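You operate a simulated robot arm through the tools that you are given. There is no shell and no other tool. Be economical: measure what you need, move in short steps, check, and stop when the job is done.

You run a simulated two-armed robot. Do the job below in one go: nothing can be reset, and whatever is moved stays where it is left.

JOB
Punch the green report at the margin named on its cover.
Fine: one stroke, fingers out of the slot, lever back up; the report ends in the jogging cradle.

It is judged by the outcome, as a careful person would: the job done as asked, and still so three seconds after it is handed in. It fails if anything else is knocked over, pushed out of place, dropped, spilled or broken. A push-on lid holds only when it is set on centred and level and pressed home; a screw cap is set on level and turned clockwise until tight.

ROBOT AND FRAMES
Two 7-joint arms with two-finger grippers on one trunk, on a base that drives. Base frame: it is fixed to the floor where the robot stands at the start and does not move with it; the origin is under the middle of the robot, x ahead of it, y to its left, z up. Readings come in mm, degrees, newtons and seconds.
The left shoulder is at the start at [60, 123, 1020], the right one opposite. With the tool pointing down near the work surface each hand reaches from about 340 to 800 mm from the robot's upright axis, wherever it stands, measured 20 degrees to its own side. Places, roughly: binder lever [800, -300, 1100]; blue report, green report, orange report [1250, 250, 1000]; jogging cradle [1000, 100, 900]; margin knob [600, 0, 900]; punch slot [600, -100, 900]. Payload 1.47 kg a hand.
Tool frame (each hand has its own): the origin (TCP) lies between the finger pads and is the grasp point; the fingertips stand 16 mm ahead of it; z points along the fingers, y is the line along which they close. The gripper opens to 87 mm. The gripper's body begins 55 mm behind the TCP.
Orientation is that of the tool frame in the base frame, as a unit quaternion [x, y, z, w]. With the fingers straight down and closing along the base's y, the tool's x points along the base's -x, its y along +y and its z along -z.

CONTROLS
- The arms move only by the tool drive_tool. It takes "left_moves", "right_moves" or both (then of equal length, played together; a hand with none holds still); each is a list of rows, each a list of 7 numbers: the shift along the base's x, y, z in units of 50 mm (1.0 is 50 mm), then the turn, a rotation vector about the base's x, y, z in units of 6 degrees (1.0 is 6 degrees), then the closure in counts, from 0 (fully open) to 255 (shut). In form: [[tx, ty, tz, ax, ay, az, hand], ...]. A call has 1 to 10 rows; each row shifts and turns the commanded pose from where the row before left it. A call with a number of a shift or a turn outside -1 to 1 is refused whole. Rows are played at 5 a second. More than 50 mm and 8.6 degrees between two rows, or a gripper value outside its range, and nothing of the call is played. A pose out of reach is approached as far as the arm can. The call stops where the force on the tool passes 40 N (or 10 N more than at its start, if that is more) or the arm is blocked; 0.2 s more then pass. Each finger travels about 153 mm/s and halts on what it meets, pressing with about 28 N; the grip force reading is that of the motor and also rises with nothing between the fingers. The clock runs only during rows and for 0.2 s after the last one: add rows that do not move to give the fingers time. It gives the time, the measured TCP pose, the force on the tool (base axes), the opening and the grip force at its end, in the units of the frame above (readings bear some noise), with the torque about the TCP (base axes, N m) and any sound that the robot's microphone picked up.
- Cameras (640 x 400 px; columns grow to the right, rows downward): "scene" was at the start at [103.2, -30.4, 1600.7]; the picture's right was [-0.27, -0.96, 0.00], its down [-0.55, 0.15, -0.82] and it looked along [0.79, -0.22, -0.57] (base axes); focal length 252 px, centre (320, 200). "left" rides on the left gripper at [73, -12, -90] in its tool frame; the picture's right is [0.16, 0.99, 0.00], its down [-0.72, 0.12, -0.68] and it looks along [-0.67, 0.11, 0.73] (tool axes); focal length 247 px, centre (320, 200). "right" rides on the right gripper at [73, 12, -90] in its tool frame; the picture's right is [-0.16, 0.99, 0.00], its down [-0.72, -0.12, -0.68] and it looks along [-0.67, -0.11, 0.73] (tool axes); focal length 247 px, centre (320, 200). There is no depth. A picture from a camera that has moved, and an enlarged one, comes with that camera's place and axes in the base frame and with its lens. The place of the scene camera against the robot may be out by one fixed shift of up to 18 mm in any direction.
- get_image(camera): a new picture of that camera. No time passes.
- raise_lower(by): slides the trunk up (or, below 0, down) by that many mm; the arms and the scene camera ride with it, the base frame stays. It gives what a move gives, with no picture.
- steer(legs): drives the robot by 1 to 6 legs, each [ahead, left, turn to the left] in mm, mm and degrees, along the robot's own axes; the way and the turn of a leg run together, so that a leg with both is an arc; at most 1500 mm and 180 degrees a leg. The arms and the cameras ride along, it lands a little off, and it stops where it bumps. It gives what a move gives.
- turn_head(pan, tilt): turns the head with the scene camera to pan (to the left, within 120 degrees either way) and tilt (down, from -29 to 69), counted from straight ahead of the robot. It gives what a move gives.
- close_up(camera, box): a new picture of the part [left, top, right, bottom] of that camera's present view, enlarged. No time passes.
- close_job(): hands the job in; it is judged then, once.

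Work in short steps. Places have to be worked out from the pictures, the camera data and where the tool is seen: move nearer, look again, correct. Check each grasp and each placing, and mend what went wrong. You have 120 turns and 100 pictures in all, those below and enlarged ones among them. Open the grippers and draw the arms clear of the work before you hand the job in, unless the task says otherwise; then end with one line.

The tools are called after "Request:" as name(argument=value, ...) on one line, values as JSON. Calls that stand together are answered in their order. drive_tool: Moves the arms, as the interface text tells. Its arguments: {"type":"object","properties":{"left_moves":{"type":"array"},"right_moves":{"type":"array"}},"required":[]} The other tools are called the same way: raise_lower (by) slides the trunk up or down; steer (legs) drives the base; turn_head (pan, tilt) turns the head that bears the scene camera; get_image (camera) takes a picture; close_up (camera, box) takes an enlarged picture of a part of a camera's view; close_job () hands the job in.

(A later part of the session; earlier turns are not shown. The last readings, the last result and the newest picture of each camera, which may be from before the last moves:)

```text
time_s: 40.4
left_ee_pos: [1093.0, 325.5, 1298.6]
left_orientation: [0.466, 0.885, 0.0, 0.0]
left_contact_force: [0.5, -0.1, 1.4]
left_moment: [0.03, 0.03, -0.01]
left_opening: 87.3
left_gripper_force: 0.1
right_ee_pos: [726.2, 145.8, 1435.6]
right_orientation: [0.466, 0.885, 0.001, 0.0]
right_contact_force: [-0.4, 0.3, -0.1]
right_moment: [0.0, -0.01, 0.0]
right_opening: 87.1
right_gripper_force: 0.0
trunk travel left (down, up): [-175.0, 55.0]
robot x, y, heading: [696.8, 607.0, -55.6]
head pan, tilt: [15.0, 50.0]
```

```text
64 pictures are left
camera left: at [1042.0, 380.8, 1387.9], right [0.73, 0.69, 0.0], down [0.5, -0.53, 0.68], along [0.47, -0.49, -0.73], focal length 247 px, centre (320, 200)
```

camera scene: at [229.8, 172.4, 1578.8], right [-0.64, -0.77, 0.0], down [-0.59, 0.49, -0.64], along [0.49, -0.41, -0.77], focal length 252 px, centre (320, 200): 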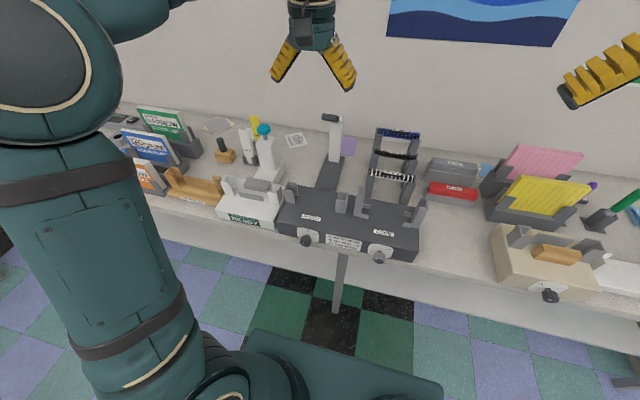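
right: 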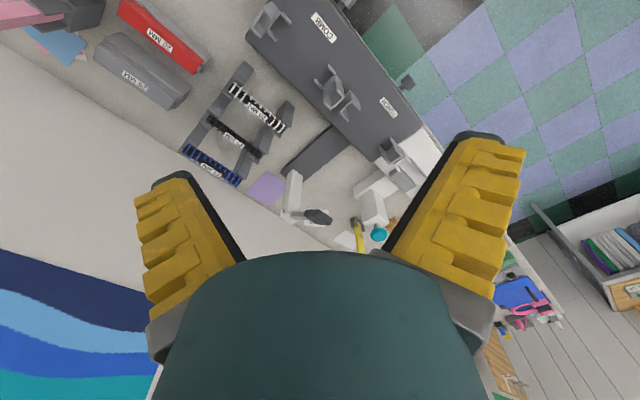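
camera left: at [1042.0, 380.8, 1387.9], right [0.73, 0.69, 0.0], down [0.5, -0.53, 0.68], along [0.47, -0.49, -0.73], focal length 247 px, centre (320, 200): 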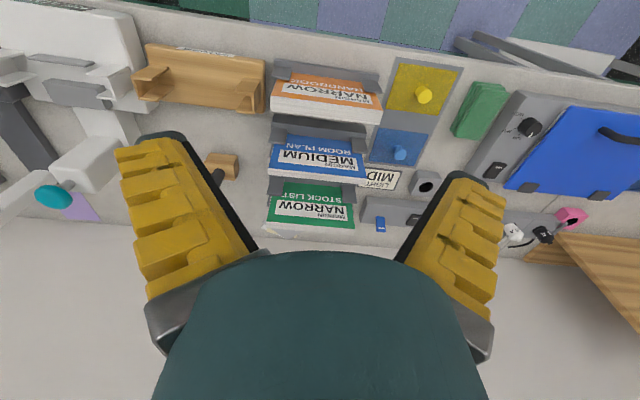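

Reports are in front. I drive 120 mm nearer so they're within reach, and turn the hand 90° so that the fingers close across the report's thickness.

Request:
steer(legs=[[120, 0, 0.7]])

Request:
drive_tool(left_moves=[[0, 0, 0, 0, 0, 1, 0], [0, 0, 0, 0, 0, 1, 0], [0, 0, 0, 0, 0, 1, 0], [0, 0, 0, 0, 0, 1, 0], [0, 0, 0, 0, 0, 1, 0], [0, 0, 0, 0, 0, 1, 0], [0, 0, 0, 0, 0, 1, 0], [0, 0, 0, 0, 0, 1, 0]])

Request:
drive_tool(left_moves=[[0, 0, 0, 0, 0, 1, 0], [0, 0, 0, 0, 0, 1, 0], [0, 0, 0, 0, 0, 1, 0], [0, 0, 0, 0, 0, 1, 0], [0, 0, 0, 0, 0, 1, 0], [0, 0, 0, 0, 0, 1, 0], [0, 0, 0, 0, 0, 1, 0]])

Request:
get_image(camera="left")

```text
time_s: 41.7
left_ee_pos: [1163.8, 233.9, 1299.0]
left_orientation: [0.46, 0.888, -0.001, 0.0]
left_contact_force: [0.4, -1.2, 0.0]
left_moment: [0.02, 0.02, -0.01]
left_opening: 87.3
left_gripper_force: 0.1
right_ee_pos: [800.7, 49.3, 1435.3]
right_orientation: [0.46, 0.888, 0.0, 0.0]
right_contact_force: [-0.3, 0.2, -0.4]
right_moment: [0.05, 0.06, 0.02]
right_opening: 87.1
right_gripper_force: 0.1
trunk travel left (down, up): [-175.0, 55.0]
robot x, y, heading: [760.5, 510.7, -54.9]
head pan, tilt: [15.0, 50.0]
```

```text
time_s: 43.5
left_ee_pos: [1162.6, 233.7, 1299.5]
left_orientation: [0.058, 0.998, 0.0, 0.0]
left_contact_force: [-0.3, -0.5, -0.7]
left_moment: [-0.01, 0.02, 0.0]
left_opening: 87.2
left_gripper_force: 0.0
right_ee_pos: [799.7, 48.7, 1436.0]
right_orientation: [0.46, 0.888, 0.0, -0.001]
right_contact_force: [0.0, -0.6, 0.6]
right_moment: [0.05, 0.0, 0.03]
right_opening: 87.2
right_gripper_force: 0.1
trunk travel left (down, up): [-175.0, 55.0]
robot x, y, heading: [761.1, 516.5, -55.2]
head pan, tilt: [15.0, 50.0]
```

```text
time_s: 45.1
left_ee_pos: [1164.1, 234.0, 1299.1]
left_orientation: [-0.303, 0.953, 0.0, -0.001]
left_contact_force: [-0.2, 0.2, 0.2]
left_moment: [0.03, 0.02, -0.01]
left_opening: 87.0
left_gripper_force: 0.1
right_ee_pos: [800.2, 49.5, 1437.0]
right_orientation: [0.461, 0.888, 0.0, 0.0]
right_contact_force: [-0.1, 0.2, 0.6]
right_moment: [0.02, 0.05, -0.01]
right_opening: 86.6
right_gripper_force: 0.0
trunk travel left (down, up): [-175.0, 55.0]
robot x, y, heading: [760.2, 513.6, -54.9]
head pan, tilt: [15.0, 50.0]
```

```text
63 pictures are left
camera left: at [1111.3, 183.5, 1387.9], right [-0.7, 0.72, 0.0], down [0.52, 0.51, 0.68], along [0.49, 0.48, -0.73], focal length 247 px, centre (320, 200)
```

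left: 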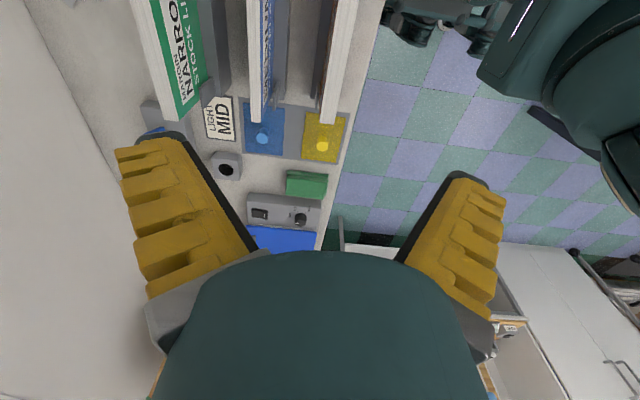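

The hand's camera now looks leftward along the bench. I move over the green report for a nearer look at its top edge.

Request:
drive_tool(left_moves=[[0.554, -0.514, -0.4, 0, 0, 0, 0], [0.554, -0.514, -0.4, 0, 0, 0, 0], [0.554, -0.514, -0.4, 0, 0, 0, 0], [0.554, -0.514, -0.4, 0, 0, 0, 0], [0.554, -0.514, -0.4, 0, 0, 0, 0]])

Request:
get_image(camera="left")

Request:
turn_head(pan=20, tilt=40)

Request:
get_image(camera="scene")

```text
time_s: 46.3
left_ee_pos: [1303.2, 102.9, 1196.4]
left_orientation: [-0.302, 0.953, 0.001, -0.001]
left_contact_force: [0.3, -0.2, 0.6]
left_moment: [0.02, 0.0, 0.0]
left_opening: 86.9
left_gripper_force: 0.0
right_ee_pos: [800.6, 48.1, 1435.9]
right_orientation: [0.46, 0.888, 0.0, -0.001]
right_contact_force: [0.4, 0.6, 0.2]
right_moment: [0.02, 0.01, -0.01]
right_opening: 86.8
right_gripper_force: 0.1
trunk travel left (down, up): [-175.0, 55.0]
robot x, y, heading: [758.5, 511.7, -55.0]
head pan, tilt: [15.0, 50.0]
```

```text
62 pictures are left
camera left: at [1249.5, 52.8, 1285.4], right [-0.7, 0.72, 0.0], down [0.53, 0.51, 0.68], along [0.49, 0.47, -0.73], focal length 247 px, centre (320, 200)
```

left: 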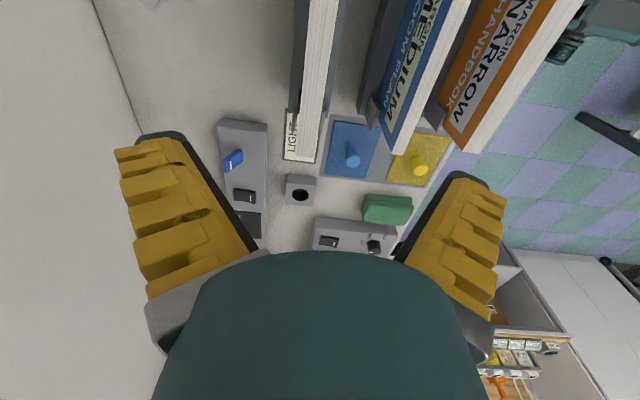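

```text
time_s: 47.0
left_ee_pos: [1300.4, 105.6, 1197.4]
left_orientation: [-0.302, 0.953, 0.0, 0.0]
left_contact_force: [0.5, 0.8, 0.0]
left_moment: [-0.02, 0.01, 0.02]
left_opening: 87.1
left_gripper_force: 0.0
right_ee_pos: [799.1, 50.2, 1436.6]
right_orientation: [0.46, 0.888, 0.0, 0.0]
right_contact_force: [-0.9, 0.2, 0.2]
right_moment: [-0.03, -0.01, 0.01]
right_opening: 86.5
right_gripper_force: 0.2
trunk travel left (down, up): [-175.0, 55.0]
robot x, y, heading: [761.0, 515.2, -54.9]
head pan, tilt: [20.0, 40.0]
```

```text
61 pictures are left
camera scene: at [845.1, 448.9, 1592.9], right [-0.57, -0.82, 0.0], down [-0.53, 0.37, -0.77], along [0.63, -0.44, -0.64], focal length 252 px, centre (320, 200)
```

scene: 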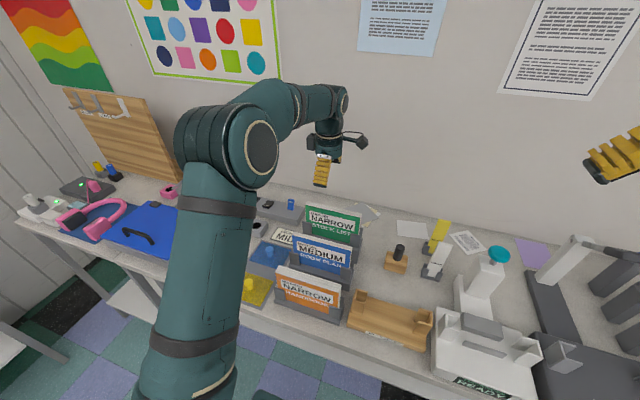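

The green report's top edge is ~20 mm thick, centred at v≈670, right under the hand. I zoom to find its left and top ends.

Request:
close_up(camera="left", box=[240, 0, 400, 180])

Request:
close_up(camera="scene", box=[270, 130, 450, 340])

```text
2.22 times, centred on (320, 90) of left
camera zoom: at [1248.0, 54.6, 1286.7], right [-0.7, 0.72, 0.0], down [0.53, 0.51, 0.68], along [0.49, 0.47, -0.73], focal length 549 px, centre (320, 444)
```

zoom: 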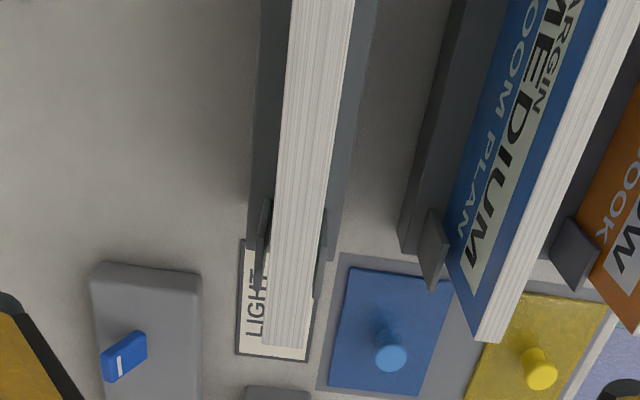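

```text
1.90 times, centred on (360, 235) of scene
camera zoom: at [845.1, 448.9, 1592.9], right [-0.57, -0.82, 0.0], down [-0.53, 0.37, -0.77], along [0.63, -0.44, -0.64], focal length 479 px, centre (244, 133)
```

zoom: 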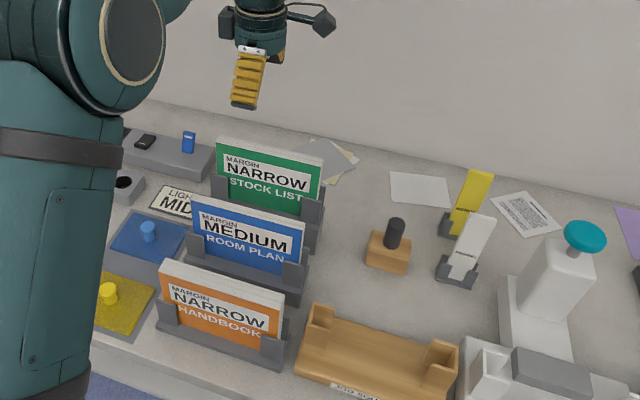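

Top edge at z≈1054, left end u≈1202, so with 186 mm width the centre is u≈1109, v≈670. I descend over it with the fingers open.

Request:
drive_tool(left_moves=[[-0.05, -0.06, -0.85, 0, 0, 0, 0], [-0.05, -0.06, -0.85, 0, 0, 0, 0], [-0.05, -0.06, -0.85, 0, 0, 0, 0], [-0.05, -0.06, -0.85, 0, 0, 0, 0]])

Request:
get_image(camera="left")

Request:
close_up(camera="scene", box=[320, 120, 400, 260])

```text
time_s: 48.0
left_ee_pos: [1290.9, 90.7, 1028.8]
left_orientation: [-0.302, 0.953, 0.0, 0.0]
left_contact_force: [0.3, 0.2, -0.3]
left_moment: [0.02, 0.0, 0.01]
left_opening: 87.0
left_gripper_force: 0.0
right_ee_pos: [799.8, 48.6, 1436.6]
right_orientation: [0.46, 0.888, -0.001, 0.0]
right_contact_force: [1.1, 0.0, 0.0]
right_moment: [0.0, 0.01, 0.0]
right_opening: 87.1
right_gripper_force: 0.1
trunk travel left (down, up): [-175.0, 55.0]
robot x, y, heading: [764.9, 508.5, -54.7]
head pan, tilt: [20.0, 40.0]
```

```text
58 pictures are left
camera left: at [1238.5, 41.8, 1117.9], right [-0.7, 0.72, 0.0], down [0.53, 0.51, 0.68], along [0.49, 0.47, -0.73], focal length 247 px, centre (320, 200)
```

left: 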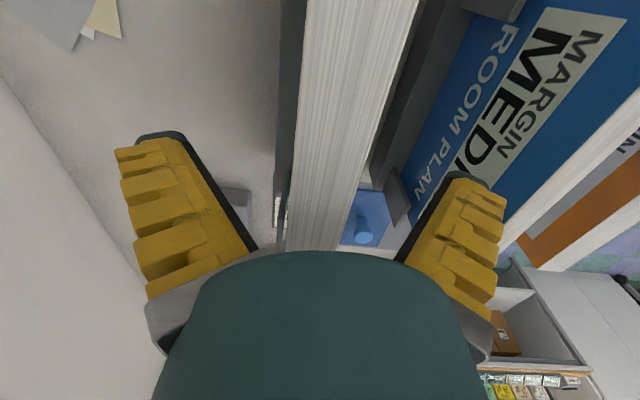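

```text
2.86 times, centred on (360, 190) of scene
camera zoom: at [845.6, 447.8, 1592.8], right [-0.57, -0.82, 0.0], down [-0.53, 0.37, -0.77], along [0.63, -0.44, -0.64], focal length 719 px, centre (206, 229)
```

zoom: 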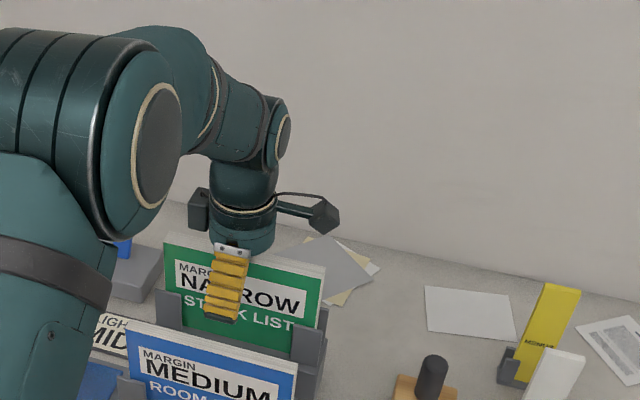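

Fingers straddle the report at its middle, about 3 mm off centre. I correct this and close.

Request:
drive_tool(left_moves=[[-0.035, 0.05, 0, 0, 0, 0, 60], [0, 0, 0, 0, 0, 0, 140], [0, 0, 0, 0, 0, 0, 200], [0, 0, 0, 0, 0, 0, 240], [0, 0, 0, 0, 0, 0, 240], [0, 0, 0, 0, 0, 0, 240]])

```text
time_s: 49.4
left_ee_pos: [1288.1, 95.5, 1030.8]
left_orientation: [-0.302, 0.953, -0.001, 0.001]
left_contact_force: [2.5, -1.4, 10.8]
left_moment: [-0.06, 0.0, 0.14]
left_opening: 14.7
left_gripper_force: 28.1
right_ee_pos: [799.8, 48.9, 1437.5]
right_orientation: [0.461, 0.888, 0.0, 0.0]
right_contact_force: [0.2, -0.6, 0.3]
right_moment: [-0.01, 0.05, -0.02]
right_opening: 87.2
right_gripper_force: 0.1
trunk travel left (down, up): [-175.0, 55.0]
robot x, y, heading: [763.3, 515.0, -54.9]
head pan, tilt: [20.0, 40.0]
```

Gripped at 14.7 mm. I lift straight up.

Request:
drive_tool(left_moves=[[0, 0, 0.3, 0, 0, 0, 240], [0, 0, 0.7, 0, 0, 0, 240], [0, 0, 1, 0, 0, 0, 240], [0, 0, 1, 0, 0, 0, 240]])

Request:
get_image(camera="scene")

Request:
get_image(camera="left")

```text
time_s: 50.4
left_ee_pos: [1291.6, 96.8, 1178.6]
left_orientation: [-0.302, 0.953, 0.0, 0.0]
left_contact_force: [0.3, -0.6, -2.2]
left_moment: [-0.02, -0.03, -0.01]
left_opening: 9.2
left_gripper_force: 28.2
right_ee_pos: [799.4, 48.9, 1435.8]
right_orientation: [0.46, 0.888, 0.0, 0.0]
right_contact_force: [0.4, 0.5, -0.5]
right_moment: [-0.01, 0.02, -0.01]
right_opening: 87.3
right_gripper_force: 0.0
trunk travel left (down, up): [-175.0, 55.0]
robot x, y, heading: [762.4, 513.9, -55.0]
head pan, tilt: [20.0, 40.0]
```

```text
56 pictures are left
camera scene: at [844.7, 449.2, 1593.0], right [-0.57, -0.82, 0.0], down [-0.53, 0.37, -0.77], along [0.63, -0.44, -0.64], focal length 252 px, centre (320, 200)
```

scene: 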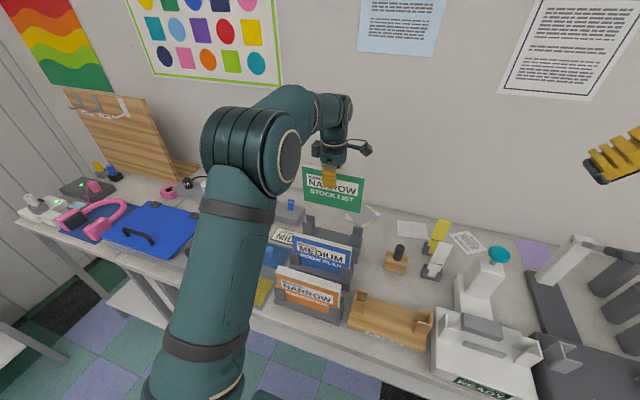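

```text
55 pictures are left
camera left: at [1239.4, 46.0, 1268.2], right [-0.7, 0.72, 0.0], down [0.53, 0.51, 0.68], along [0.49, 0.47, -0.73], focal length 247 px, centre (320, 200)
```

left: 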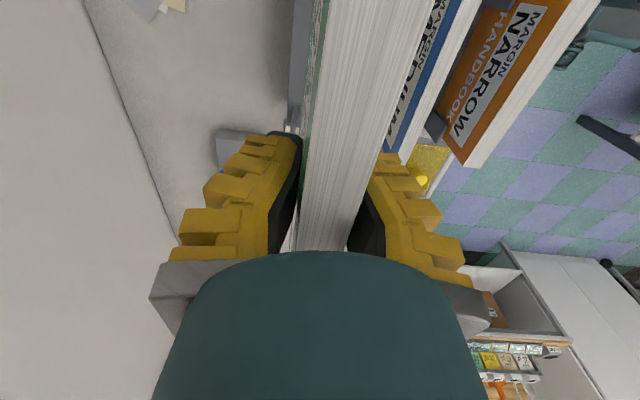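

Lifted out cleanly. I zoom to check how it hangs and its height.

Request:
close_up(camera="scene", box=[270, 120, 400, 260])

```text
2.86 times, centred on (335, 190) of scene
camera zoom: at [844.7, 449.2, 1593.0], right [-0.57, -0.82, 0.0], down [-0.53, 0.37, -0.77], along [0.63, -0.44, -0.64], focal length 719 px, centre (277, 229)
```

zoom: 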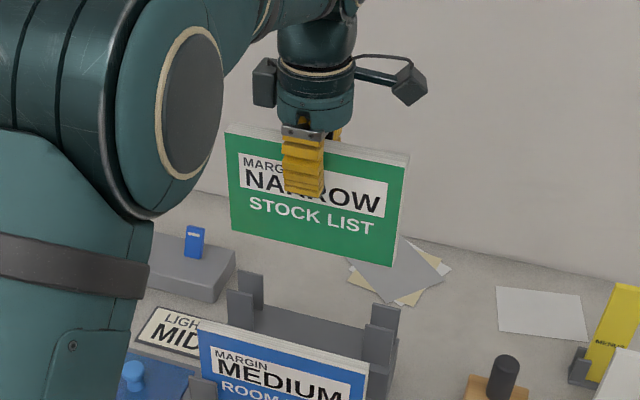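

Report is ~186×148 mm, hanging level, bottom about 148 mm below its top. I raise it over everything and draw it back in line with the slot (v 473).

Request:
drive_tool(left_moves=[[0, 0, 1, 0, 0, 0, 240], [0, 0, 1, 0, 0, 0, 240], [0, 0, 1, 0, 0, 0, 240], [-0.557, 0.788, 0, 0, 0, 0, 240], [-0.557, 0.788, 0, 0, 0, 0, 240], [-0.557, 0.788, 0, 0, 0, 0, 240], [-0.557, 0.788, 0, 0, 0, 0, 240]])

Request:
steer(legs=[[0, -682, 0]])

Request:
turn_head(pan=10, tilt=45)

Request:
get_image(camera="scene")

Request:
get_image(camera="left")

```text
time_s: 52.0
left_ee_pos: [1176.7, 257.2, 1329.6]
left_orientation: [-0.302, 0.953, -0.001, 0.0]
left_contact_force: [-1.0, 0.9, -2.9]
left_moment: [-0.02, -0.02, -0.01]
left_opening: 9.7
left_gripper_force: 27.8
right_ee_pos: [799.2, 50.9, 1437.8]
right_orientation: [0.46, 0.888, -0.001, 0.0]
right_contact_force: [0.7, 0.4, -0.4]
right_moment: [-0.01, 0.0, 0.01]
right_opening: 86.9
right_gripper_force: 0.1
trunk travel left (down, up): [-175.0, 55.0]
robot x, y, heading: [758.8, 511.9, -55.1]
head pan, tilt: [20.0, 40.0]
```

```text
time_s: 58.4
left_ee_pos: [622.3, -136.6, 1327.4]
left_orientation: [-0.302, 0.953, 0.0, 0.0]
left_contact_force: [0.0, -0.4, -3.2]
left_moment: [0.02, 0.01, 0.01]
left_opening: 9.1
left_gripper_force: 27.7
right_ee_pos: [244.5, -342.2, 1434.6]
right_orientation: [0.46, 0.888, -0.001, -0.001]
right_contact_force: [-0.1, -0.1, 0.0]
right_moment: [0.0, -0.04, -0.05]
right_opening: 87.1
right_gripper_force: 0.1
trunk travel left (down, up): [-175.0, 55.0]
robot x, y, heading: [204.1, 123.7, -55.0]
head pan, tilt: [20.0, 40.0]
```

```text
time_s: 59.1
left_ee_pos: [621.4, -136.7, 1327.9]
left_orientation: [-0.303, 0.953, -0.001, 0.0]
left_contact_force: [0.9, -0.2, -2.8]
left_moment: [0.02, -0.02, 0.02]
left_opening: 9.0
left_gripper_force: 28.4
right_ee_pos: [245.0, -342.7, 1436.2]
right_orientation: [0.46, 0.888, 0.0, 0.0]
right_contact_force: [0.7, -0.4, -0.3]
right_moment: [0.0, -0.02, 0.0]
right_opening: 87.1
right_gripper_force: 0.1
trunk travel left (down, up): [-175.0, 55.0]
robot x, y, heading: [206.2, 118.9, -54.9]
head pan, tilt: [10.0, 45.0]
```

```text
53 pictures are left
camera scene: at [277.3, 48.0, 1585.7], right [-0.7, -0.71, 0.0], down [-0.5, 0.5, -0.71], along [0.5, -0.5, -0.71], focal length 252 px, centre (320, 200)
```

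scene: 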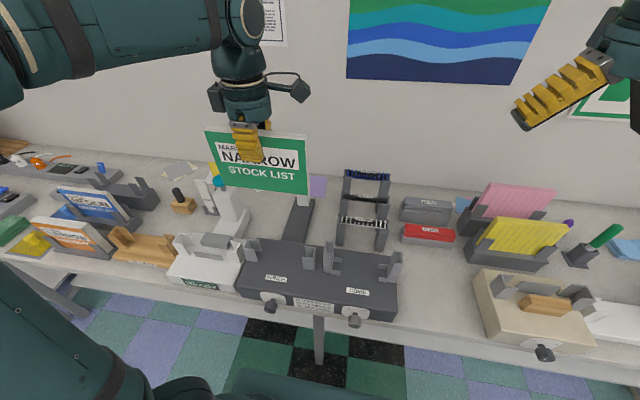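

```text
52 pictures are left
camera left: at [569.7, -187.5, 1417.6], right [-0.7, 0.72, 0.0], down [0.53, 0.51, 0.68], along [0.49, 0.48, -0.73], focal length 247 px, centre (320, 200)
```

left: 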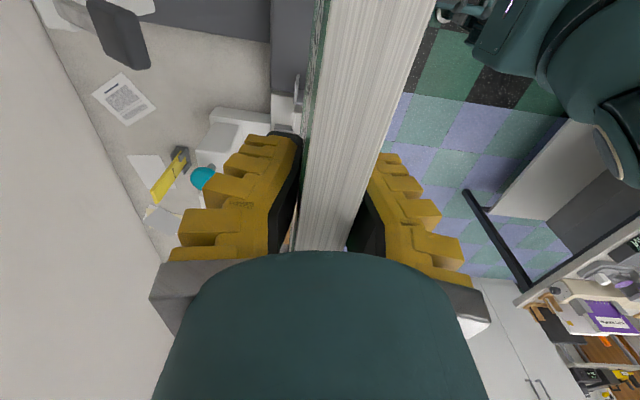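

Hand at u 429, v 470, almost exactly over the slot. I lower to just above the guides and compare.

Request:
drive_tool(left_moves=[[0, 0, -1, 0, 0, 0, 240], [0, 0, -1, 0, 0, 0, 240], [0, 0, -1, 0, 0, 0, 240], [0, 0, -0.4, 0, 0, 0, 240]])

Request:
close_up(camera="scene", box=[190, 140, 350, 300])

Request:
get_image(camera="right")

```text
time_s: 60.1
left_ee_pos: [622.7, -137.7, 1159.5]
left_orientation: [-0.302, 0.953, -0.001, 0.0]
left_contact_force: [0.3, -0.1, -2.9]
left_moment: [0.02, -0.01, 0.02]
left_opening: 9.0
left_gripper_force: 28.3
right_ee_pos: [244.8, -342.6, 1437.0]
right_orientation: [0.461, 0.888, 0.001, 0.0]
right_contact_force: [0.6, 0.1, -0.5]
right_moment: [-0.01, 0.02, 0.01]
right_opening: 87.1
right_gripper_force: 0.1
trunk travel left (down, up): [-175.0, 55.0]
robot x, y, heading: [202.9, 117.9, -55.2]
head pan, tilt: [10.0, 45.0]
```

```text
2.50 times, centred on (270, 220) of scene
camera zoom: at [277.2, 48.0, 1585.7], right [-0.7, -0.71, 0.0], down [-0.5, 0.5, -0.71], along [0.5, -0.5, -0.71], focal length 629 px, centre (445, 150)
```

zoom: 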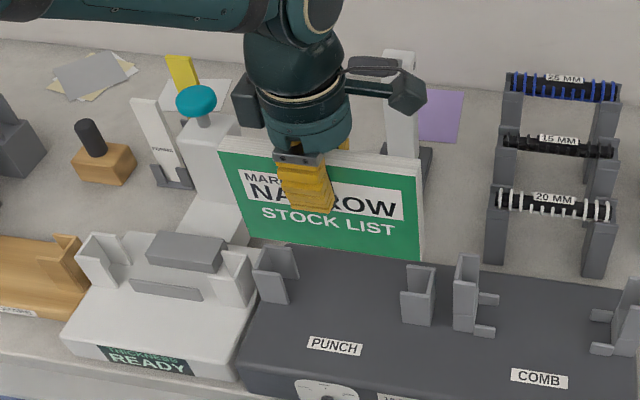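

```text
50 pictures are left
camera right: at [211.5, -276.2, 1527.1], right [0.9, 0.44, 0.0], down [0.32, -0.66, 0.68], along [0.3, -0.61, -0.73], focal length 247 px, centre (320, 200)
```

right: 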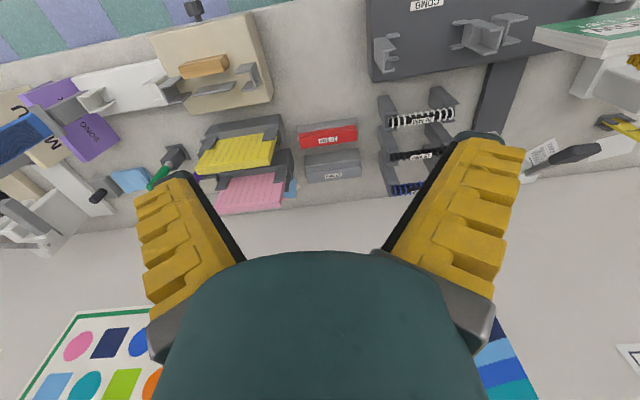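

Report and slot are nearly aligned; I zoom more closely on each guide to trim the last millimetres.

Request:
close_up(camera="scene", box=[238, 215, 318, 275])

Request:
close_up(camera="scene", box=[195, 130, 325, 260])

```text
6.67 times, centred on (278, 245) of scene
camera zoom: at [277.2, 48.0, 1585.7], right [-0.7, -0.71, 0.0], down [-0.5, 0.5, -0.71], along [0.5, -0.5, -0.71], focal length 1678 px, centre (600, -100)
```

zoom: 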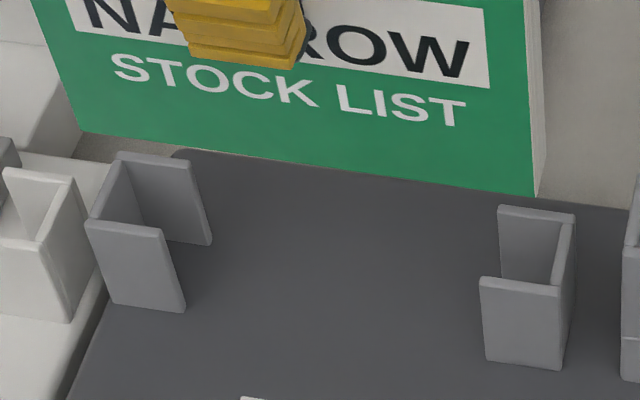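

```text
3.08 times, centred on (260, 195) of scene
camera zoom: at [277.2, 48.0, 1585.7], right [-0.7, -0.71, 0.0], down [-0.5, 0.5, -0.71], along [0.5, -0.5, -0.71], focal length 774 px, centre (505, 215)
```

zoom: 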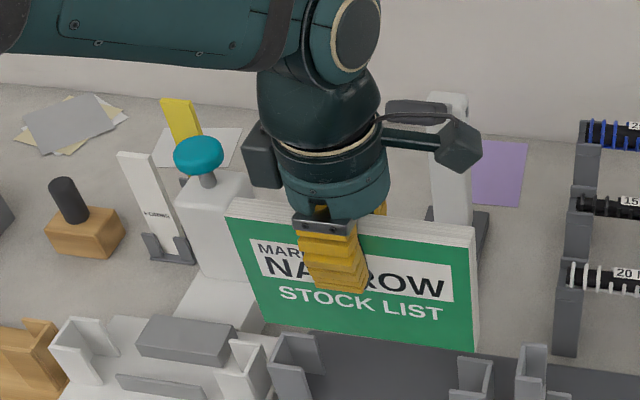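

Refined: report ≈180 wide, centre about 2 mm left of the slot centre, v matches. I trim u by -2 mm and lower until the bottom edge is just inside the guides.

Request:
drive_tool(left_moves=[[-0.032, -0.023, -0.4, 0, 0, 0, 240], [0, 0, -0.4, 0, 0, 0, 240], [0, 0, -0.3, 0, 0, 0, 240], [0, 0, -0.1, 0, 0, 0, 240]])

Request:
close_up(camera="scene", box=[220, 200, 320, 275])

```text
time_s: 61.1
left_ee_pos: [622.1, -138.2, 1098.4]
left_orientation: [-0.302, 0.953, 0.0, 0.001]
left_contact_force: [-0.1, -0.1, -2.2]
left_moment: [0.03, 0.02, -0.01]
left_opening: 9.3
left_gripper_force: 27.9
right_ee_pos: [245.8, -342.4, 1435.5]
right_orientation: [0.46, 0.888, 0.0, 0.0]
right_contact_force: [-0.2, -0.4, 0.0]
right_moment: [0.02, 0.03, -0.02]
right_opening: 86.9
right_gripper_force: 0.0
trunk travel left (down, up): [-175.0, 55.0]
robot x, y, heading: [204.7, 120.7, -54.6]
head pan, tilt: [10.0, 45.0]
```

```text
5.33 times, centred on (270, 238) of scene
camera zoom: at [277.2, 48.0, 1585.7], right [-0.7, -0.71, 0.0], down [-0.5, 0.5, -0.71], along [0.5, -0.5, -0.71], focal length 1342 px, centre (587, 0)
```

zoom: 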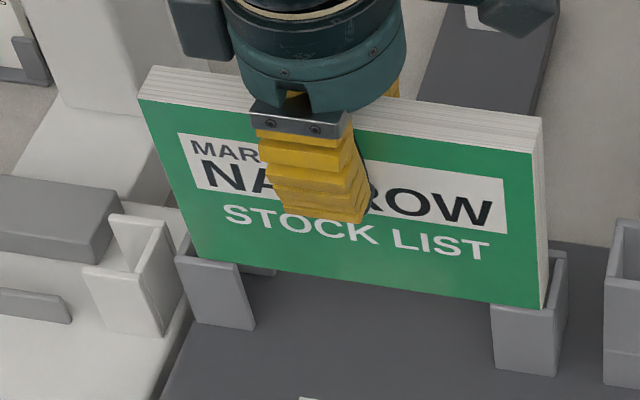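

Bottom corners line up inside both guides. I lower on gently.

Request:
drive_tool(left_moves=[[0, 0, -0.2, 0, 0, 0, 240], [0, 0, -0.2, 0, 0, 0, 240]])

Request:
close_up(camera="scene", box=[220, 200, 320, 275])

```text
time_s: 61.7
left_ee_pos: [620.7, -138.5, 1079.8]
left_orientation: [-0.302, 0.953, -0.003, 0.0]
left_contact_force: [3.4, -1.2, 21.9]
left_moment: [-0.12, 0.01, 0.0]
left_opening: 24.0
left_gripper_force: 28.1
right_ee_pos: [243.9, -342.6, 1436.4]
right_orientation: [0.461, 0.888, 0.0, 0.0]
right_contact_force: [0.3, -0.8, -0.3]
right_moment: [0.0, 0.01, 0.06]
right_opening: 87.3
right_gripper_force: 0.1
trunk travel left (down, up): [-175.0, 55.0]
robot x, y, heading: [206.0, 122.5, -54.9]
head pan, tilt: [10.0, 45.0]
```

```text
5.33 times, centred on (270, 238) of scene
camera zoom: at [276.5, 48.3, 1585.9], right [-0.7, -0.71, 0.0], down [-0.5, 0.5, -0.71], along [0.5, -0.5, -0.71], focal length 1342 px, centre (587, 0)
```

zoom: 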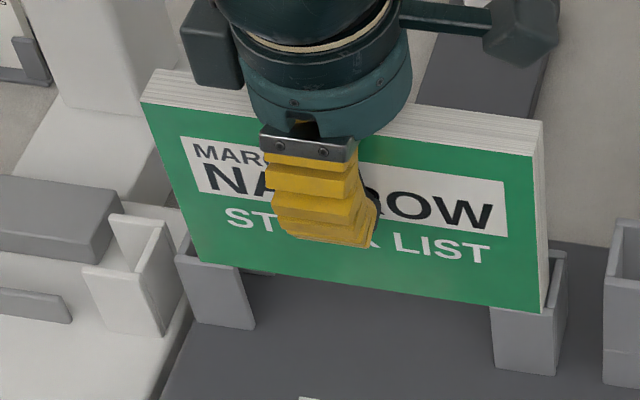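

Contact (22 N) and the hand slid down the report: its bottom landed on the front walls, about 7 mm too near me. I lift off, move 7 mm inward and 1 mm left, and look.

Request:
drive_tool(left_moves=[[0, 0, 0.2, 0, 0, 0, 240], [0, 0, 0.3, 0, 0, 0, 240], [0.098, -0.102, 0, 0, 0, 0, 240], [0, 0, 0, 0, 0, 0, 240]])

Request:
close_up(camera="scene", box=[220, 200, 320, 275])

Request:
get_image(camera="left")

```text
time_s: 62.7
left_ee_pos: [626.3, -142.7, 1104.9]
left_orientation: [-0.302, 0.953, 0.001, 0.0]
left_contact_force: [-0.4, 0.6, -3.3]
left_moment: [0.01, 0.0, -0.01]
left_opening: 9.4
left_gripper_force: 28.1
right_ee_pos: [244.0, -343.3, 1435.7]
right_orientation: [0.46, 0.888, -0.001, 0.0]
right_contact_force: [0.2, 0.1, -0.5]
right_moment: [0.01, 0.02, -0.01]
right_opening: 86.8
right_gripper_force: 0.0
trunk travel left (down, up): [-175.0, 55.0]
robot x, y, heading: [209.6, 117.4, -54.5]
head pan, tilt: [10.0, 45.0]
```

```text
5.33 times, centred on (270, 238) of scene
camera zoom: at [276.9, 48.5, 1585.7], right [-0.7, -0.71, 0.0], down [-0.5, 0.5, -0.71], along [0.5, -0.5, -0.71], focal length 1342 px, centre (587, 0)
```

zoom: 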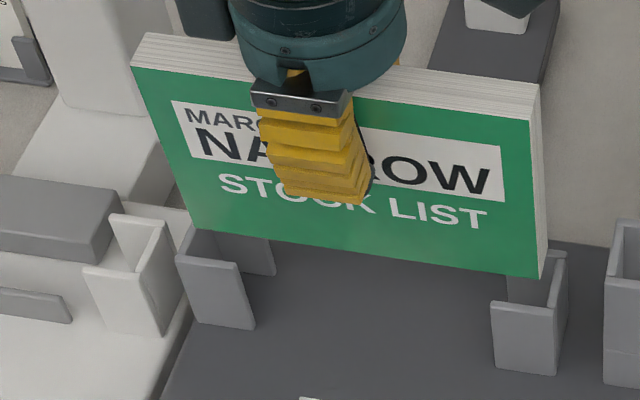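

```text
44 pictures are left
camera left: at [572.7, -192.7, 1192.9], right [-0.7, 0.72, 0.0], down [0.53, 0.51, 0.68], along [0.49, 0.48, -0.73], focal length 247 px, centre (320, 200)
```

left: 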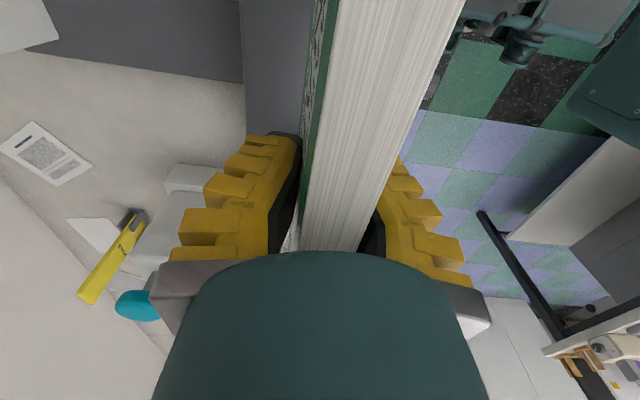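

It now hangs about 4 mm inside the front wall's inner line. I lower in small steps, watching the force.

Request:
drive_tool(left_moves=[[0, 0, -0.2, 0, 0, 0, 240], [0, 0, -0.2, 0, 0, 0, 240], [0, 0, -0.1, 0, 0, 0, 240], [0, 0, -0.1, 0, 0, 0, 240]])

Request:
close_up(camera="scene", box=[220, 200, 320, 275])

```text
time_s: 63.7
left_ee_pos: [625.6, -141.5, 1072.9]
left_orientation: [-0.302, 0.953, 0.001, -0.001]
left_contact_force: [1.3, -0.4, -2.3]
left_moment: [0.02, 0.02, -0.01]
left_opening: 9.3
left_gripper_force: 28.4
right_ee_pos: [243.6, -343.0, 1436.1]
right_orientation: [0.46, 0.888, 0.001, 0.0]
right_contact_force: [-0.4, 0.0, 0.0]
right_moment: [-0.02, 0.03, -0.04]
right_opening: 86.8
right_gripper_force: 0.0
trunk travel left (down, up): [-175.0, 55.0]
robot x, y, heading: [203.9, 119.8, -55.0]
head pan, tilt: [10.0, 45.0]
```

```text
5.33 times, centred on (270, 238) of scene
camera zoom: at [277.3, 47.8, 1585.6], right [-0.7, -0.71, 0.0], down [-0.5, 0.5, -0.71], along [0.5, -0.5, -0.71], focal length 1342 px, centre (587, 0)
```

zoom: 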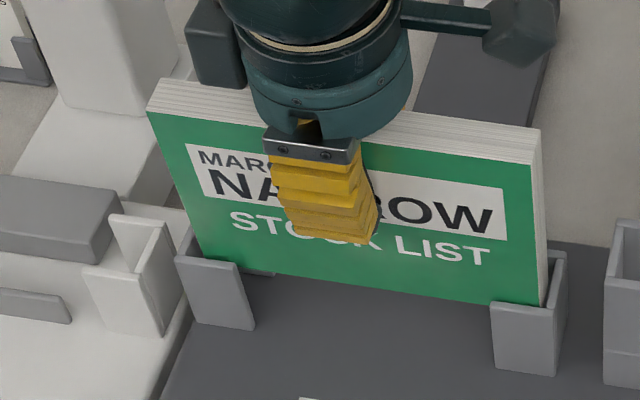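

It has entered the guides with no force. I lower further.

Request:
drive_tool(left_moves=[[0, 0, -0.2, 0, 0, 0, 240], [0, 0, -0.2, 0, 0, 0, 240], [0, 0, -0.2, 0, 0, 0, 240]])

Request:
close_up(camera="scene", box=[220, 200, 320, 275])

```text
time_s: 64.5
left_ee_pos: [625.9, -142.3, 1043.2]
left_orientation: [-0.302, 0.953, 0.0, -0.001]
left_contact_force: [0.4, 0.5, -3.2]
left_moment: [-0.01, -0.01, 0.01]
left_opening: 9.4
left_gripper_force: 27.6
right_ee_pos: [245.1, -343.6, 1436.1]
right_orientation: [0.46, 0.888, 0.0, -0.001]
right_contact_force: [-0.1, 0.0, 0.3]
right_moment: [-0.03, -0.02, 0.01]
right_opening: 86.6
right_gripper_force: 0.1
trunk travel left (down, up): [-175.0, 55.0]
robot x, y, heading: [206.0, 122.1, -54.7]
head pan, tilt: [10.0, 45.0]
```

```text
5.33 times, centred on (270, 238) of scene
camera zoom: at [277.4, 47.6, 1585.6], right [-0.7, -0.71, 0.0], down [-0.5, 0.5, -0.71], along [0.5, -0.5, -0.71], focal length 1342 px, centre (587, 0)
```

zoom: 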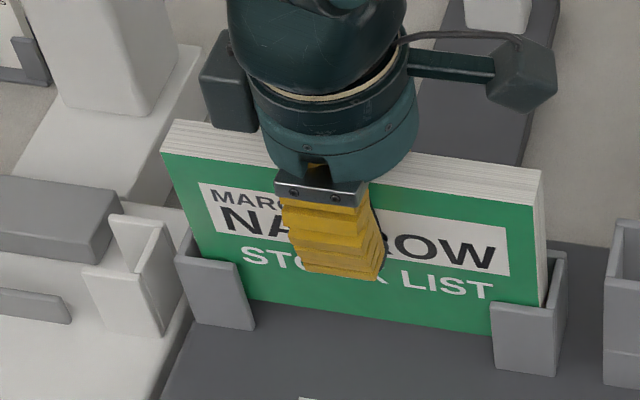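

Going in straight. Continue in small steps until it seats.

Request:
drive_tool(left_moves=[[0, 0, -0.2, 0, 0, 0, 240], [0, 0, -0.1, 0, 0, 0, 240]])

Request:
drive_tool(left_moves=[[0, 0, -0.1, 0, 0, 0, 240], [0, 0, -0.1, 0, 0, 0, 240]])

Request:
close_up(camera="scene", box=[220, 200, 320, 275])

```text
time_s: 65.1
left_ee_pos: [624.1, -143.3, 1027.8]
left_orientation: [-0.303, 0.953, 0.0, 0.0]
left_contact_force: [0.6, 0.0, -3.2]
left_moment: [0.02, 0.0, 0.03]
left_opening: 9.2
left_gripper_force: 28.0
right_ee_pos: [245.5, -343.4, 1436.3]
right_orientation: [0.461, 0.887, 0.0, -0.001]
right_contact_force: [0.0, 0.1, 0.2]
right_moment: [0.02, 0.01, 0.0]
right_opening: 86.9
right_gripper_force: 0.1
trunk travel left (down, up): [-175.0, 55.0]
robot x, y, heading: [203.7, 121.9, -54.9]
head pan, tilt: [10.0, 45.0]
```

```text
time_s: 65.7
left_ee_pos: [626.0, -142.5, 1020.8]
left_orientation: [-0.302, 0.953, -0.002, 0.002]
left_contact_force: [6.1, 1.8, 23.7]
left_moment: [-0.09, 0.0, 0.02]
left_opening: 23.6
left_gripper_force: 28.2
right_ee_pos: [244.7, -341.4, 1436.8]
right_orientation: [0.46, 0.888, 0.0, 0.001]
right_contact_force: [0.5, -0.5, -0.2]
right_moment: [0.03, 0.02, 0.01]
right_opening: 87.2
right_gripper_force: 0.0
trunk travel left (down, up): [-175.0, 55.0]
robot x, y, heading: [206.2, 120.9, -54.6]
head pan, tilt: [10.0, 45.0]
```

```text
5.33 times, centred on (270, 238) of scene
camera zoom: at [276.6, 49.2, 1586.0], right [-0.7, -0.71, 0.0], down [-0.5, 0.5, -0.71], along [0.5, -0.5, -0.71], focal length 1342 px, centre (587, 0)
```

zoom: 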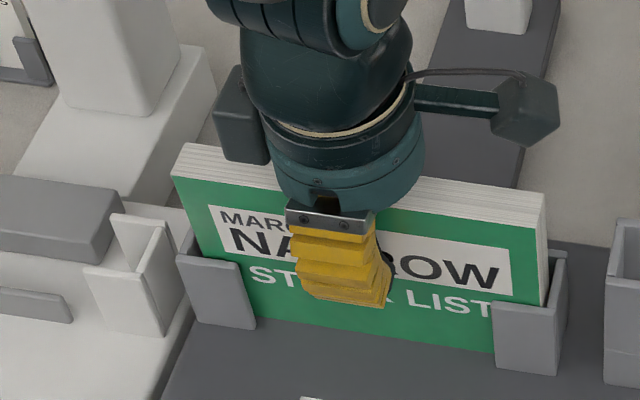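

Seated on the slot floor (24 N). I ease up 3 mm, open the fingers and withdraw straight up.

Request:
drive_tool(left_moves=[[0, 0, 0.06, 0, 0, 0, 240], [0, 0, 0, 0, 0, 0, 150], [0, 0, 0, 0, 0, 0, 60], [0, 0, 0, 0, 0, 0, 30], [0, 0, 0.5, 0, 0, 0, 30], [0, 0, 1, 0, 0, 0, 30], [0, 0, 1, 0, 0, 0, 30], [0, 0, 1, 0, 0, 0, 30], [0, 0, 1, 0, 0, 0, 30]])

Request:
get_image(camera="scene")

Request:
close_up(camera="scene", box=[220, 160, 350, 280])

```text
time_s: 67.7
left_ee_pos: [624.4, -144.1, 1248.5]
left_orientation: [-0.302, 0.953, 0.0, 0.0]
left_contact_force: [0.1, 0.4, 0.0]
left_moment: [-0.04, 0.01, -0.01]
left_opening: 79.0
left_gripper_force: 1.3
right_ee_pos: [244.1, -342.4, 1436.9]
right_orientation: [0.461, 0.888, 0.001, -0.001]
right_contact_force: [-1.1, -0.3, -0.2]
right_moment: [0.0, -0.01, -0.01]
right_opening: 87.1
right_gripper_force: 0.0
trunk travel left (down, up): [-175.0, 55.0]
robot x, y, heading: [205.9, 119.3, -55.0]
head pan, tilt: [10.0, 45.0]
```

```text
40 pictures are left
camera scene: at [276.9, 48.7, 1585.7], right [-0.7, -0.71, 0.0], down [-0.5, 0.5, -0.71], along [0.5, -0.5, -0.71], focal length 252 px, centre (320, 200)
```

scene: 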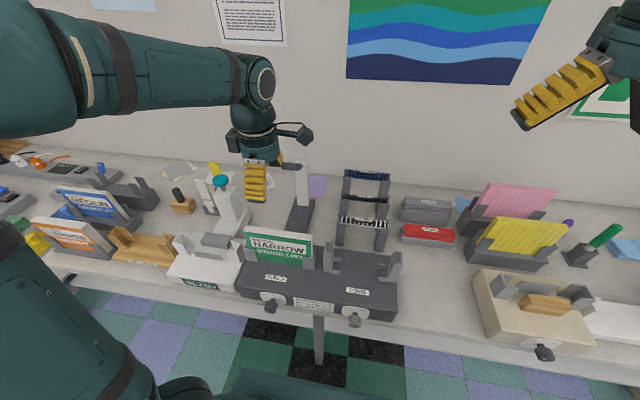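

```text
3.33 times, centred on (285, 220) of scene
camera zoom: at [276.9, 48.7, 1585.7], right [-0.7, -0.71, 0.0], down [-0.5, 0.5, -0.71], along [0.5, -0.5, -0.71], focal length 839 px, centre (437, 133)
```

zoom: 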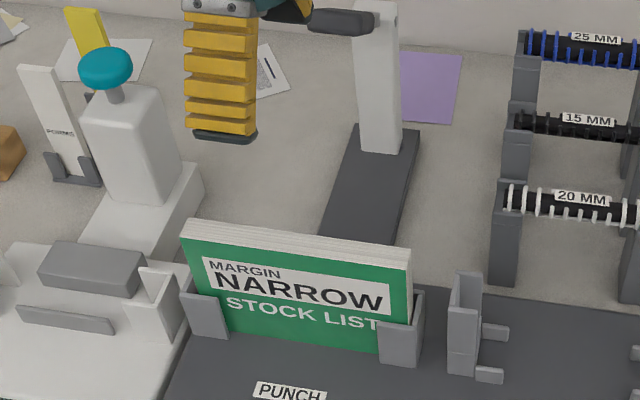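

The report stands in the slot by itself with the fingers out. Now I study the lever.

Request:
close_up(camera="scene", box=[265, 145, 345, 245])

Request:
get_image(camera="left")

Request:
close_up(camera="right", box=[460, 0, 640, 200])

```text
4.00 times, centred on (305, 195) of scene
camera zoom: at [276.9, 48.7, 1585.7], right [-0.7, -0.71, 0.0], down [-0.5, 0.5, -0.71], along [0.5, -0.5, -0.71], focal length 1007 px, centre (380, 220)
```

zoom: 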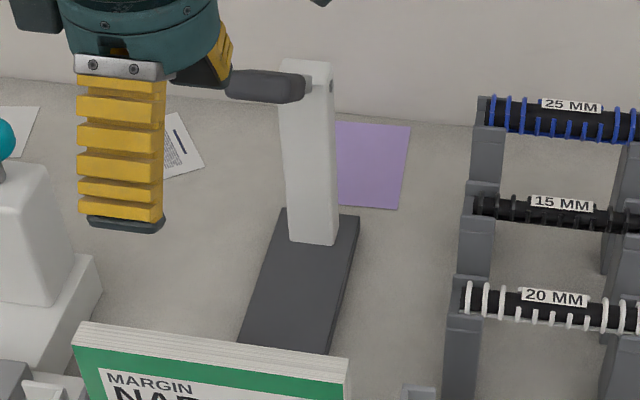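

```text
37 pictures are left
camera left: at [572.8, -194.9, 1335.9], right [-0.7, 0.72, 0.0], down [0.52, 0.51, 0.68], along [0.49, 0.48, -0.73], focal length 247 px, centre (320, 200)
```

left: 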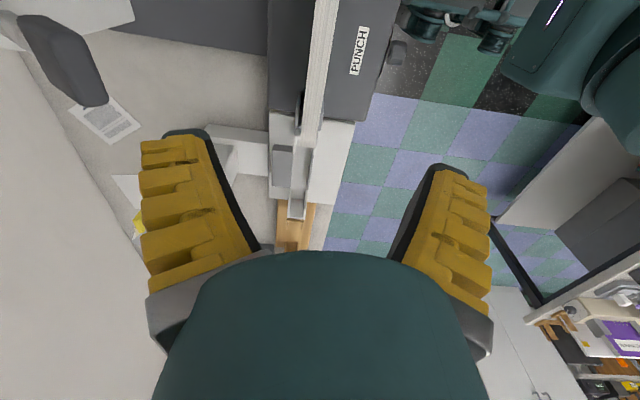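

```text
2.00 times, centred on (550, 100) of right
camera zoom: at [211.2, -275.5, 1527.3], right [0.9, 0.44, 0.0], down [0.32, -0.66, 0.68], along [0.3, -0.61, -0.73], focal length 494 px, centre (-140, 400)
```

zoom: 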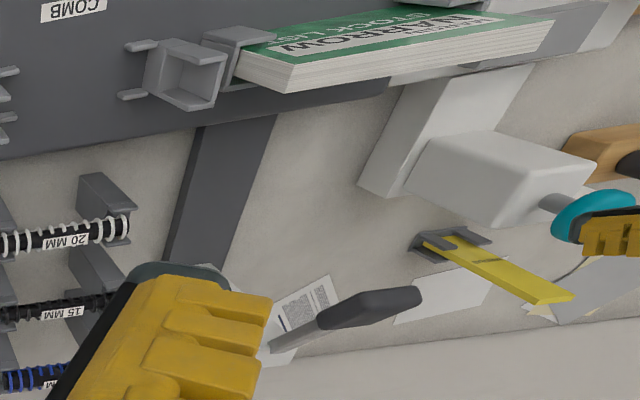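

Triangulating its parts suggests a fixed post (top near u 427, v 763, z 1080) with a grip that juts toward me and up. I move the left hand to the right of it for a side view.

Request:
drive_tool(left_moves=[[-0.8, -0.57, 0, 0, 0, 0, 30], [-0.8, -0.57, 0, 0, 0, 0, 30], [-0.8, -0.57, 0, 0, 0, 0, 30], [0.5, -0.7, 0.1, 0, 0, 0, 30], [0.5, -0.7, 0.1, 0, 0, 0, 30], [0.5, -0.7, 0.1, 0, 0, 0, 30], [0.5, -0.7, 0.1, 0, 0, 0, 30]])

Request:
get_image(camera="left")

```text
time_s: 69.3
left_ee_pos: [605.9, -370.4, 1266.3]
left_orientation: [-0.302, 0.953, 0.001, 0.0]
left_contact_force: [0.6, -0.9, 0.1]
left_moment: [0.03, 0.0, 0.01]
left_opening: 79.1
left_gripper_force: 1.4
right_ee_pos: [244.2, -343.7, 1435.5]
right_orientation: [0.46, 0.888, 0.001, 0.0]
right_contact_force: [0.6, 0.4, -0.5]
right_moment: [0.03, 0.03, -0.01]
right_opening: 87.0
right_gripper_force: 0.1
trunk travel left (down, up): [-175.0, 55.0]
robot x, y, heading: [205.2, 120.7, -54.8]
head pan, tilt: [10.0, 45.0]
```

```text
35 pictures are left
camera left: at [552.6, -420.4, 1355.0], right [-0.7, 0.72, 0.0], down [0.53, 0.51, 0.68], along [0.49, 0.48, -0.73], focal length 247 px, centre (320, 200)
```

left: 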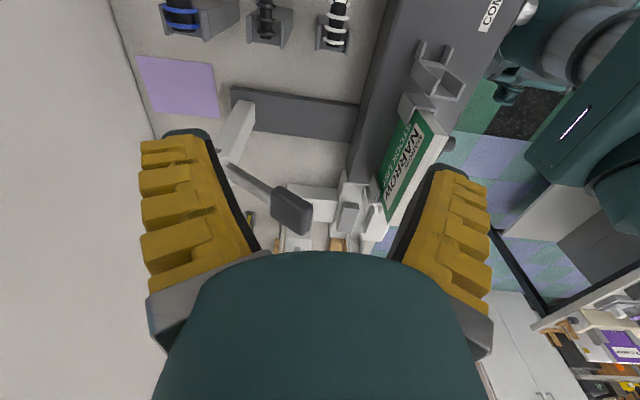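

Now clear: a hinge at the post top (v 755, z 1070) and an arm to a grip block at (u 430, v 662, z 1137), raised about 36°. I close the fingers and move above the grip to press it down.

Request:
drive_tool(left_moves=[[0.8, 0.575, 0, 0, 0, 0, 255], [0.8, 0.575, 0, 0, 0, 0, 255], [0.83, 0.56, 0, 0, 0, 0, 255], [0, 0, -0.8, 0, 0, 0, 255]])

Request:
get_image(camera="left")

Request:
close_up(camera="scene", box=[240, 100, 360, 260])

```text
time_s: 70.3
left_ee_pos: [725.7, -286.5, 1227.2]
left_orientation: [-0.302, 0.953, 0.0, 0.001]
left_contact_force: [0.2, 0.2, 0.5]
left_moment: [0.02, -0.02, 0.02]
left_opening: 0.0
left_gripper_force: 27.8
right_ee_pos: [244.0, -343.2, 1435.8]
right_orientation: [0.46, 0.888, 0.0, -0.001]
right_contact_force: [-0.4, 0.2, -0.2]
right_moment: [0.03, -0.01, 0.01]
right_opening: 87.1
right_gripper_force: 0.0
trunk travel left (down, up): [-175.0, 55.0]
robot x, y, heading: [203.9, 117.5, -54.7]
head pan, tilt: [10.0, 45.0]
```

```text
34 pictures are left
camera left: at [672.7, -336.0, 1315.7], right [-0.7, 0.72, 0.0], down [0.52, 0.51, 0.68], along [0.49, 0.48, -0.73], focal length 247 px, centre (320, 200)
```

left: 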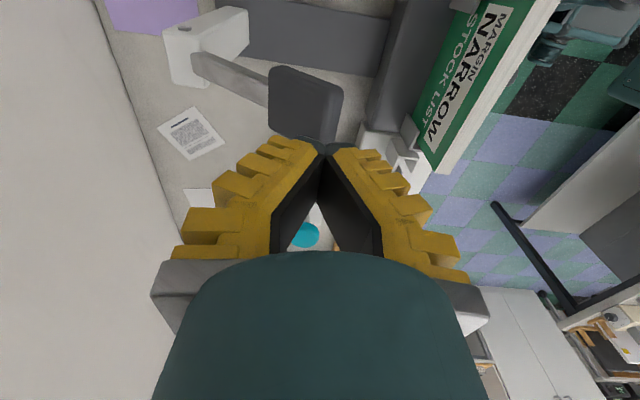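

```text
2.50 times, centred on (300, 180) of scene
camera zoom: at [276.7, 46.6, 1585.6], right [-0.7, -0.71, 0.0], down [-0.5, 0.5, -0.71], along [0.5, -0.5, -0.71], focal length 629 px, centre (370, 250)
```

zoom: 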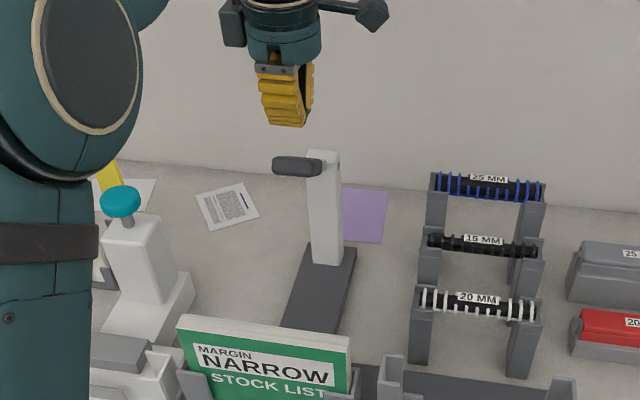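

Fingers stand straight above the grip (grip at u 428, v 662). I press down.

Request:
drive_tool(left_moves=[[0, 0, -0.8, 0, 0, 0, 255], [0, 0, -0.3, 0, 0, 0, 255], [0, 0, -0.3, 0, 0, 0, 255], [0, 0, -0.3, 0, 0, 0, 255]])

Request:
get_image(camera="left")

```text
time_s: 71.2
left_ee_pos: [724.6, -282.6, 1155.0]
left_orientation: [-0.303, 0.953, 0.002, -0.003]
left_contact_force: [0.3, -0.2, 4.0]
left_moment: [0.09, 0.08, 0.0]
left_opening: 0.0
left_gripper_force: 27.1
right_ee_pos: [246.5, -344.0, 1435.8]
right_orientation: [0.459, 0.889, 0.0, 0.0]
right_contact_force: [0.8, 0.3, -1.0]
right_moment: [0.02, 0.05, 0.0]
right_opening: 87.0
right_gripper_force: 0.1
trunk travel left (down, up): [-175.0, 55.0]
robot x, y, heading: [201.4, 120.5, -54.6]
head pan, tilt: [10.0, 45.0]
stopped in row 4 (left hand): the force on the tool passed its limit at 41 N (the readings are from after the stop); the commanded pose is now the measured one
```

```text
32 pictures are left
camera left: at [672.5, -333.4, 1244.1], right [-0.7, 0.71, 0.01], down [0.53, 0.51, 0.68], along [0.48, 0.48, -0.73], focal length 247 px, centre (320, 200)
```

left: 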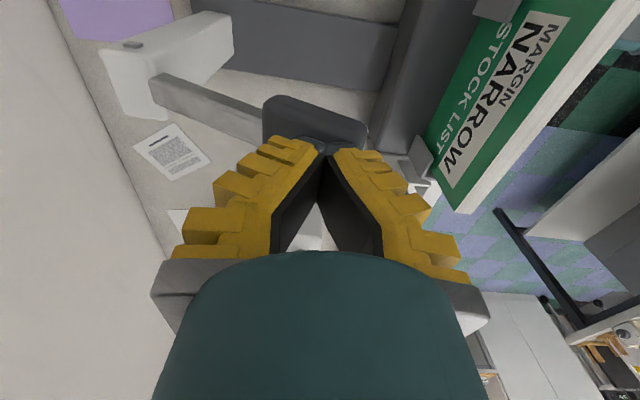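

It stopped at 41 N as contact came; the load has relaxed to 4 N. I press on more slowly.

Request:
drive_tool(left_moves=[[0, 0, -0.06, 0, 0, 0, 255], [0, 0, -0.06, 0, 0, 0, 255], [0, 0, -0.06, 0, 0, 0, 255], [0, 0, -0.06, 0, 0, 0, 255], [0, 0, -0.06, 0, 0, 0, 255], [0, 0, -0.06, 0, 0, 0, 255]])

```text
time_s: 72.6
left_ee_pos: [723.0, -280.4, 1139.4]
left_orientation: [-0.302, 0.953, 0.002, -0.001]
left_contact_force: [-3.9, 5.4, 7.3]
left_moment: [0.2, 0.06, 0.07]
left_opening: 0.1
left_gripper_force: 27.4
right_ee_pos: [243.5, -340.9, 1436.5]
right_orientation: [0.459, 0.888, 0.0, 0.001]
right_contact_force: [-0.5, -0.9, 0.8]
right_moment: [-0.04, 0.02, -0.02]
right_opening: 87.0
right_gripper_force: 0.0
trunk travel left (down, up): [-175.0, 55.0]
robot x, y, heading: [206.0, 122.8, -54.7]
head pan, tilt: [10.0, 45.0]
```

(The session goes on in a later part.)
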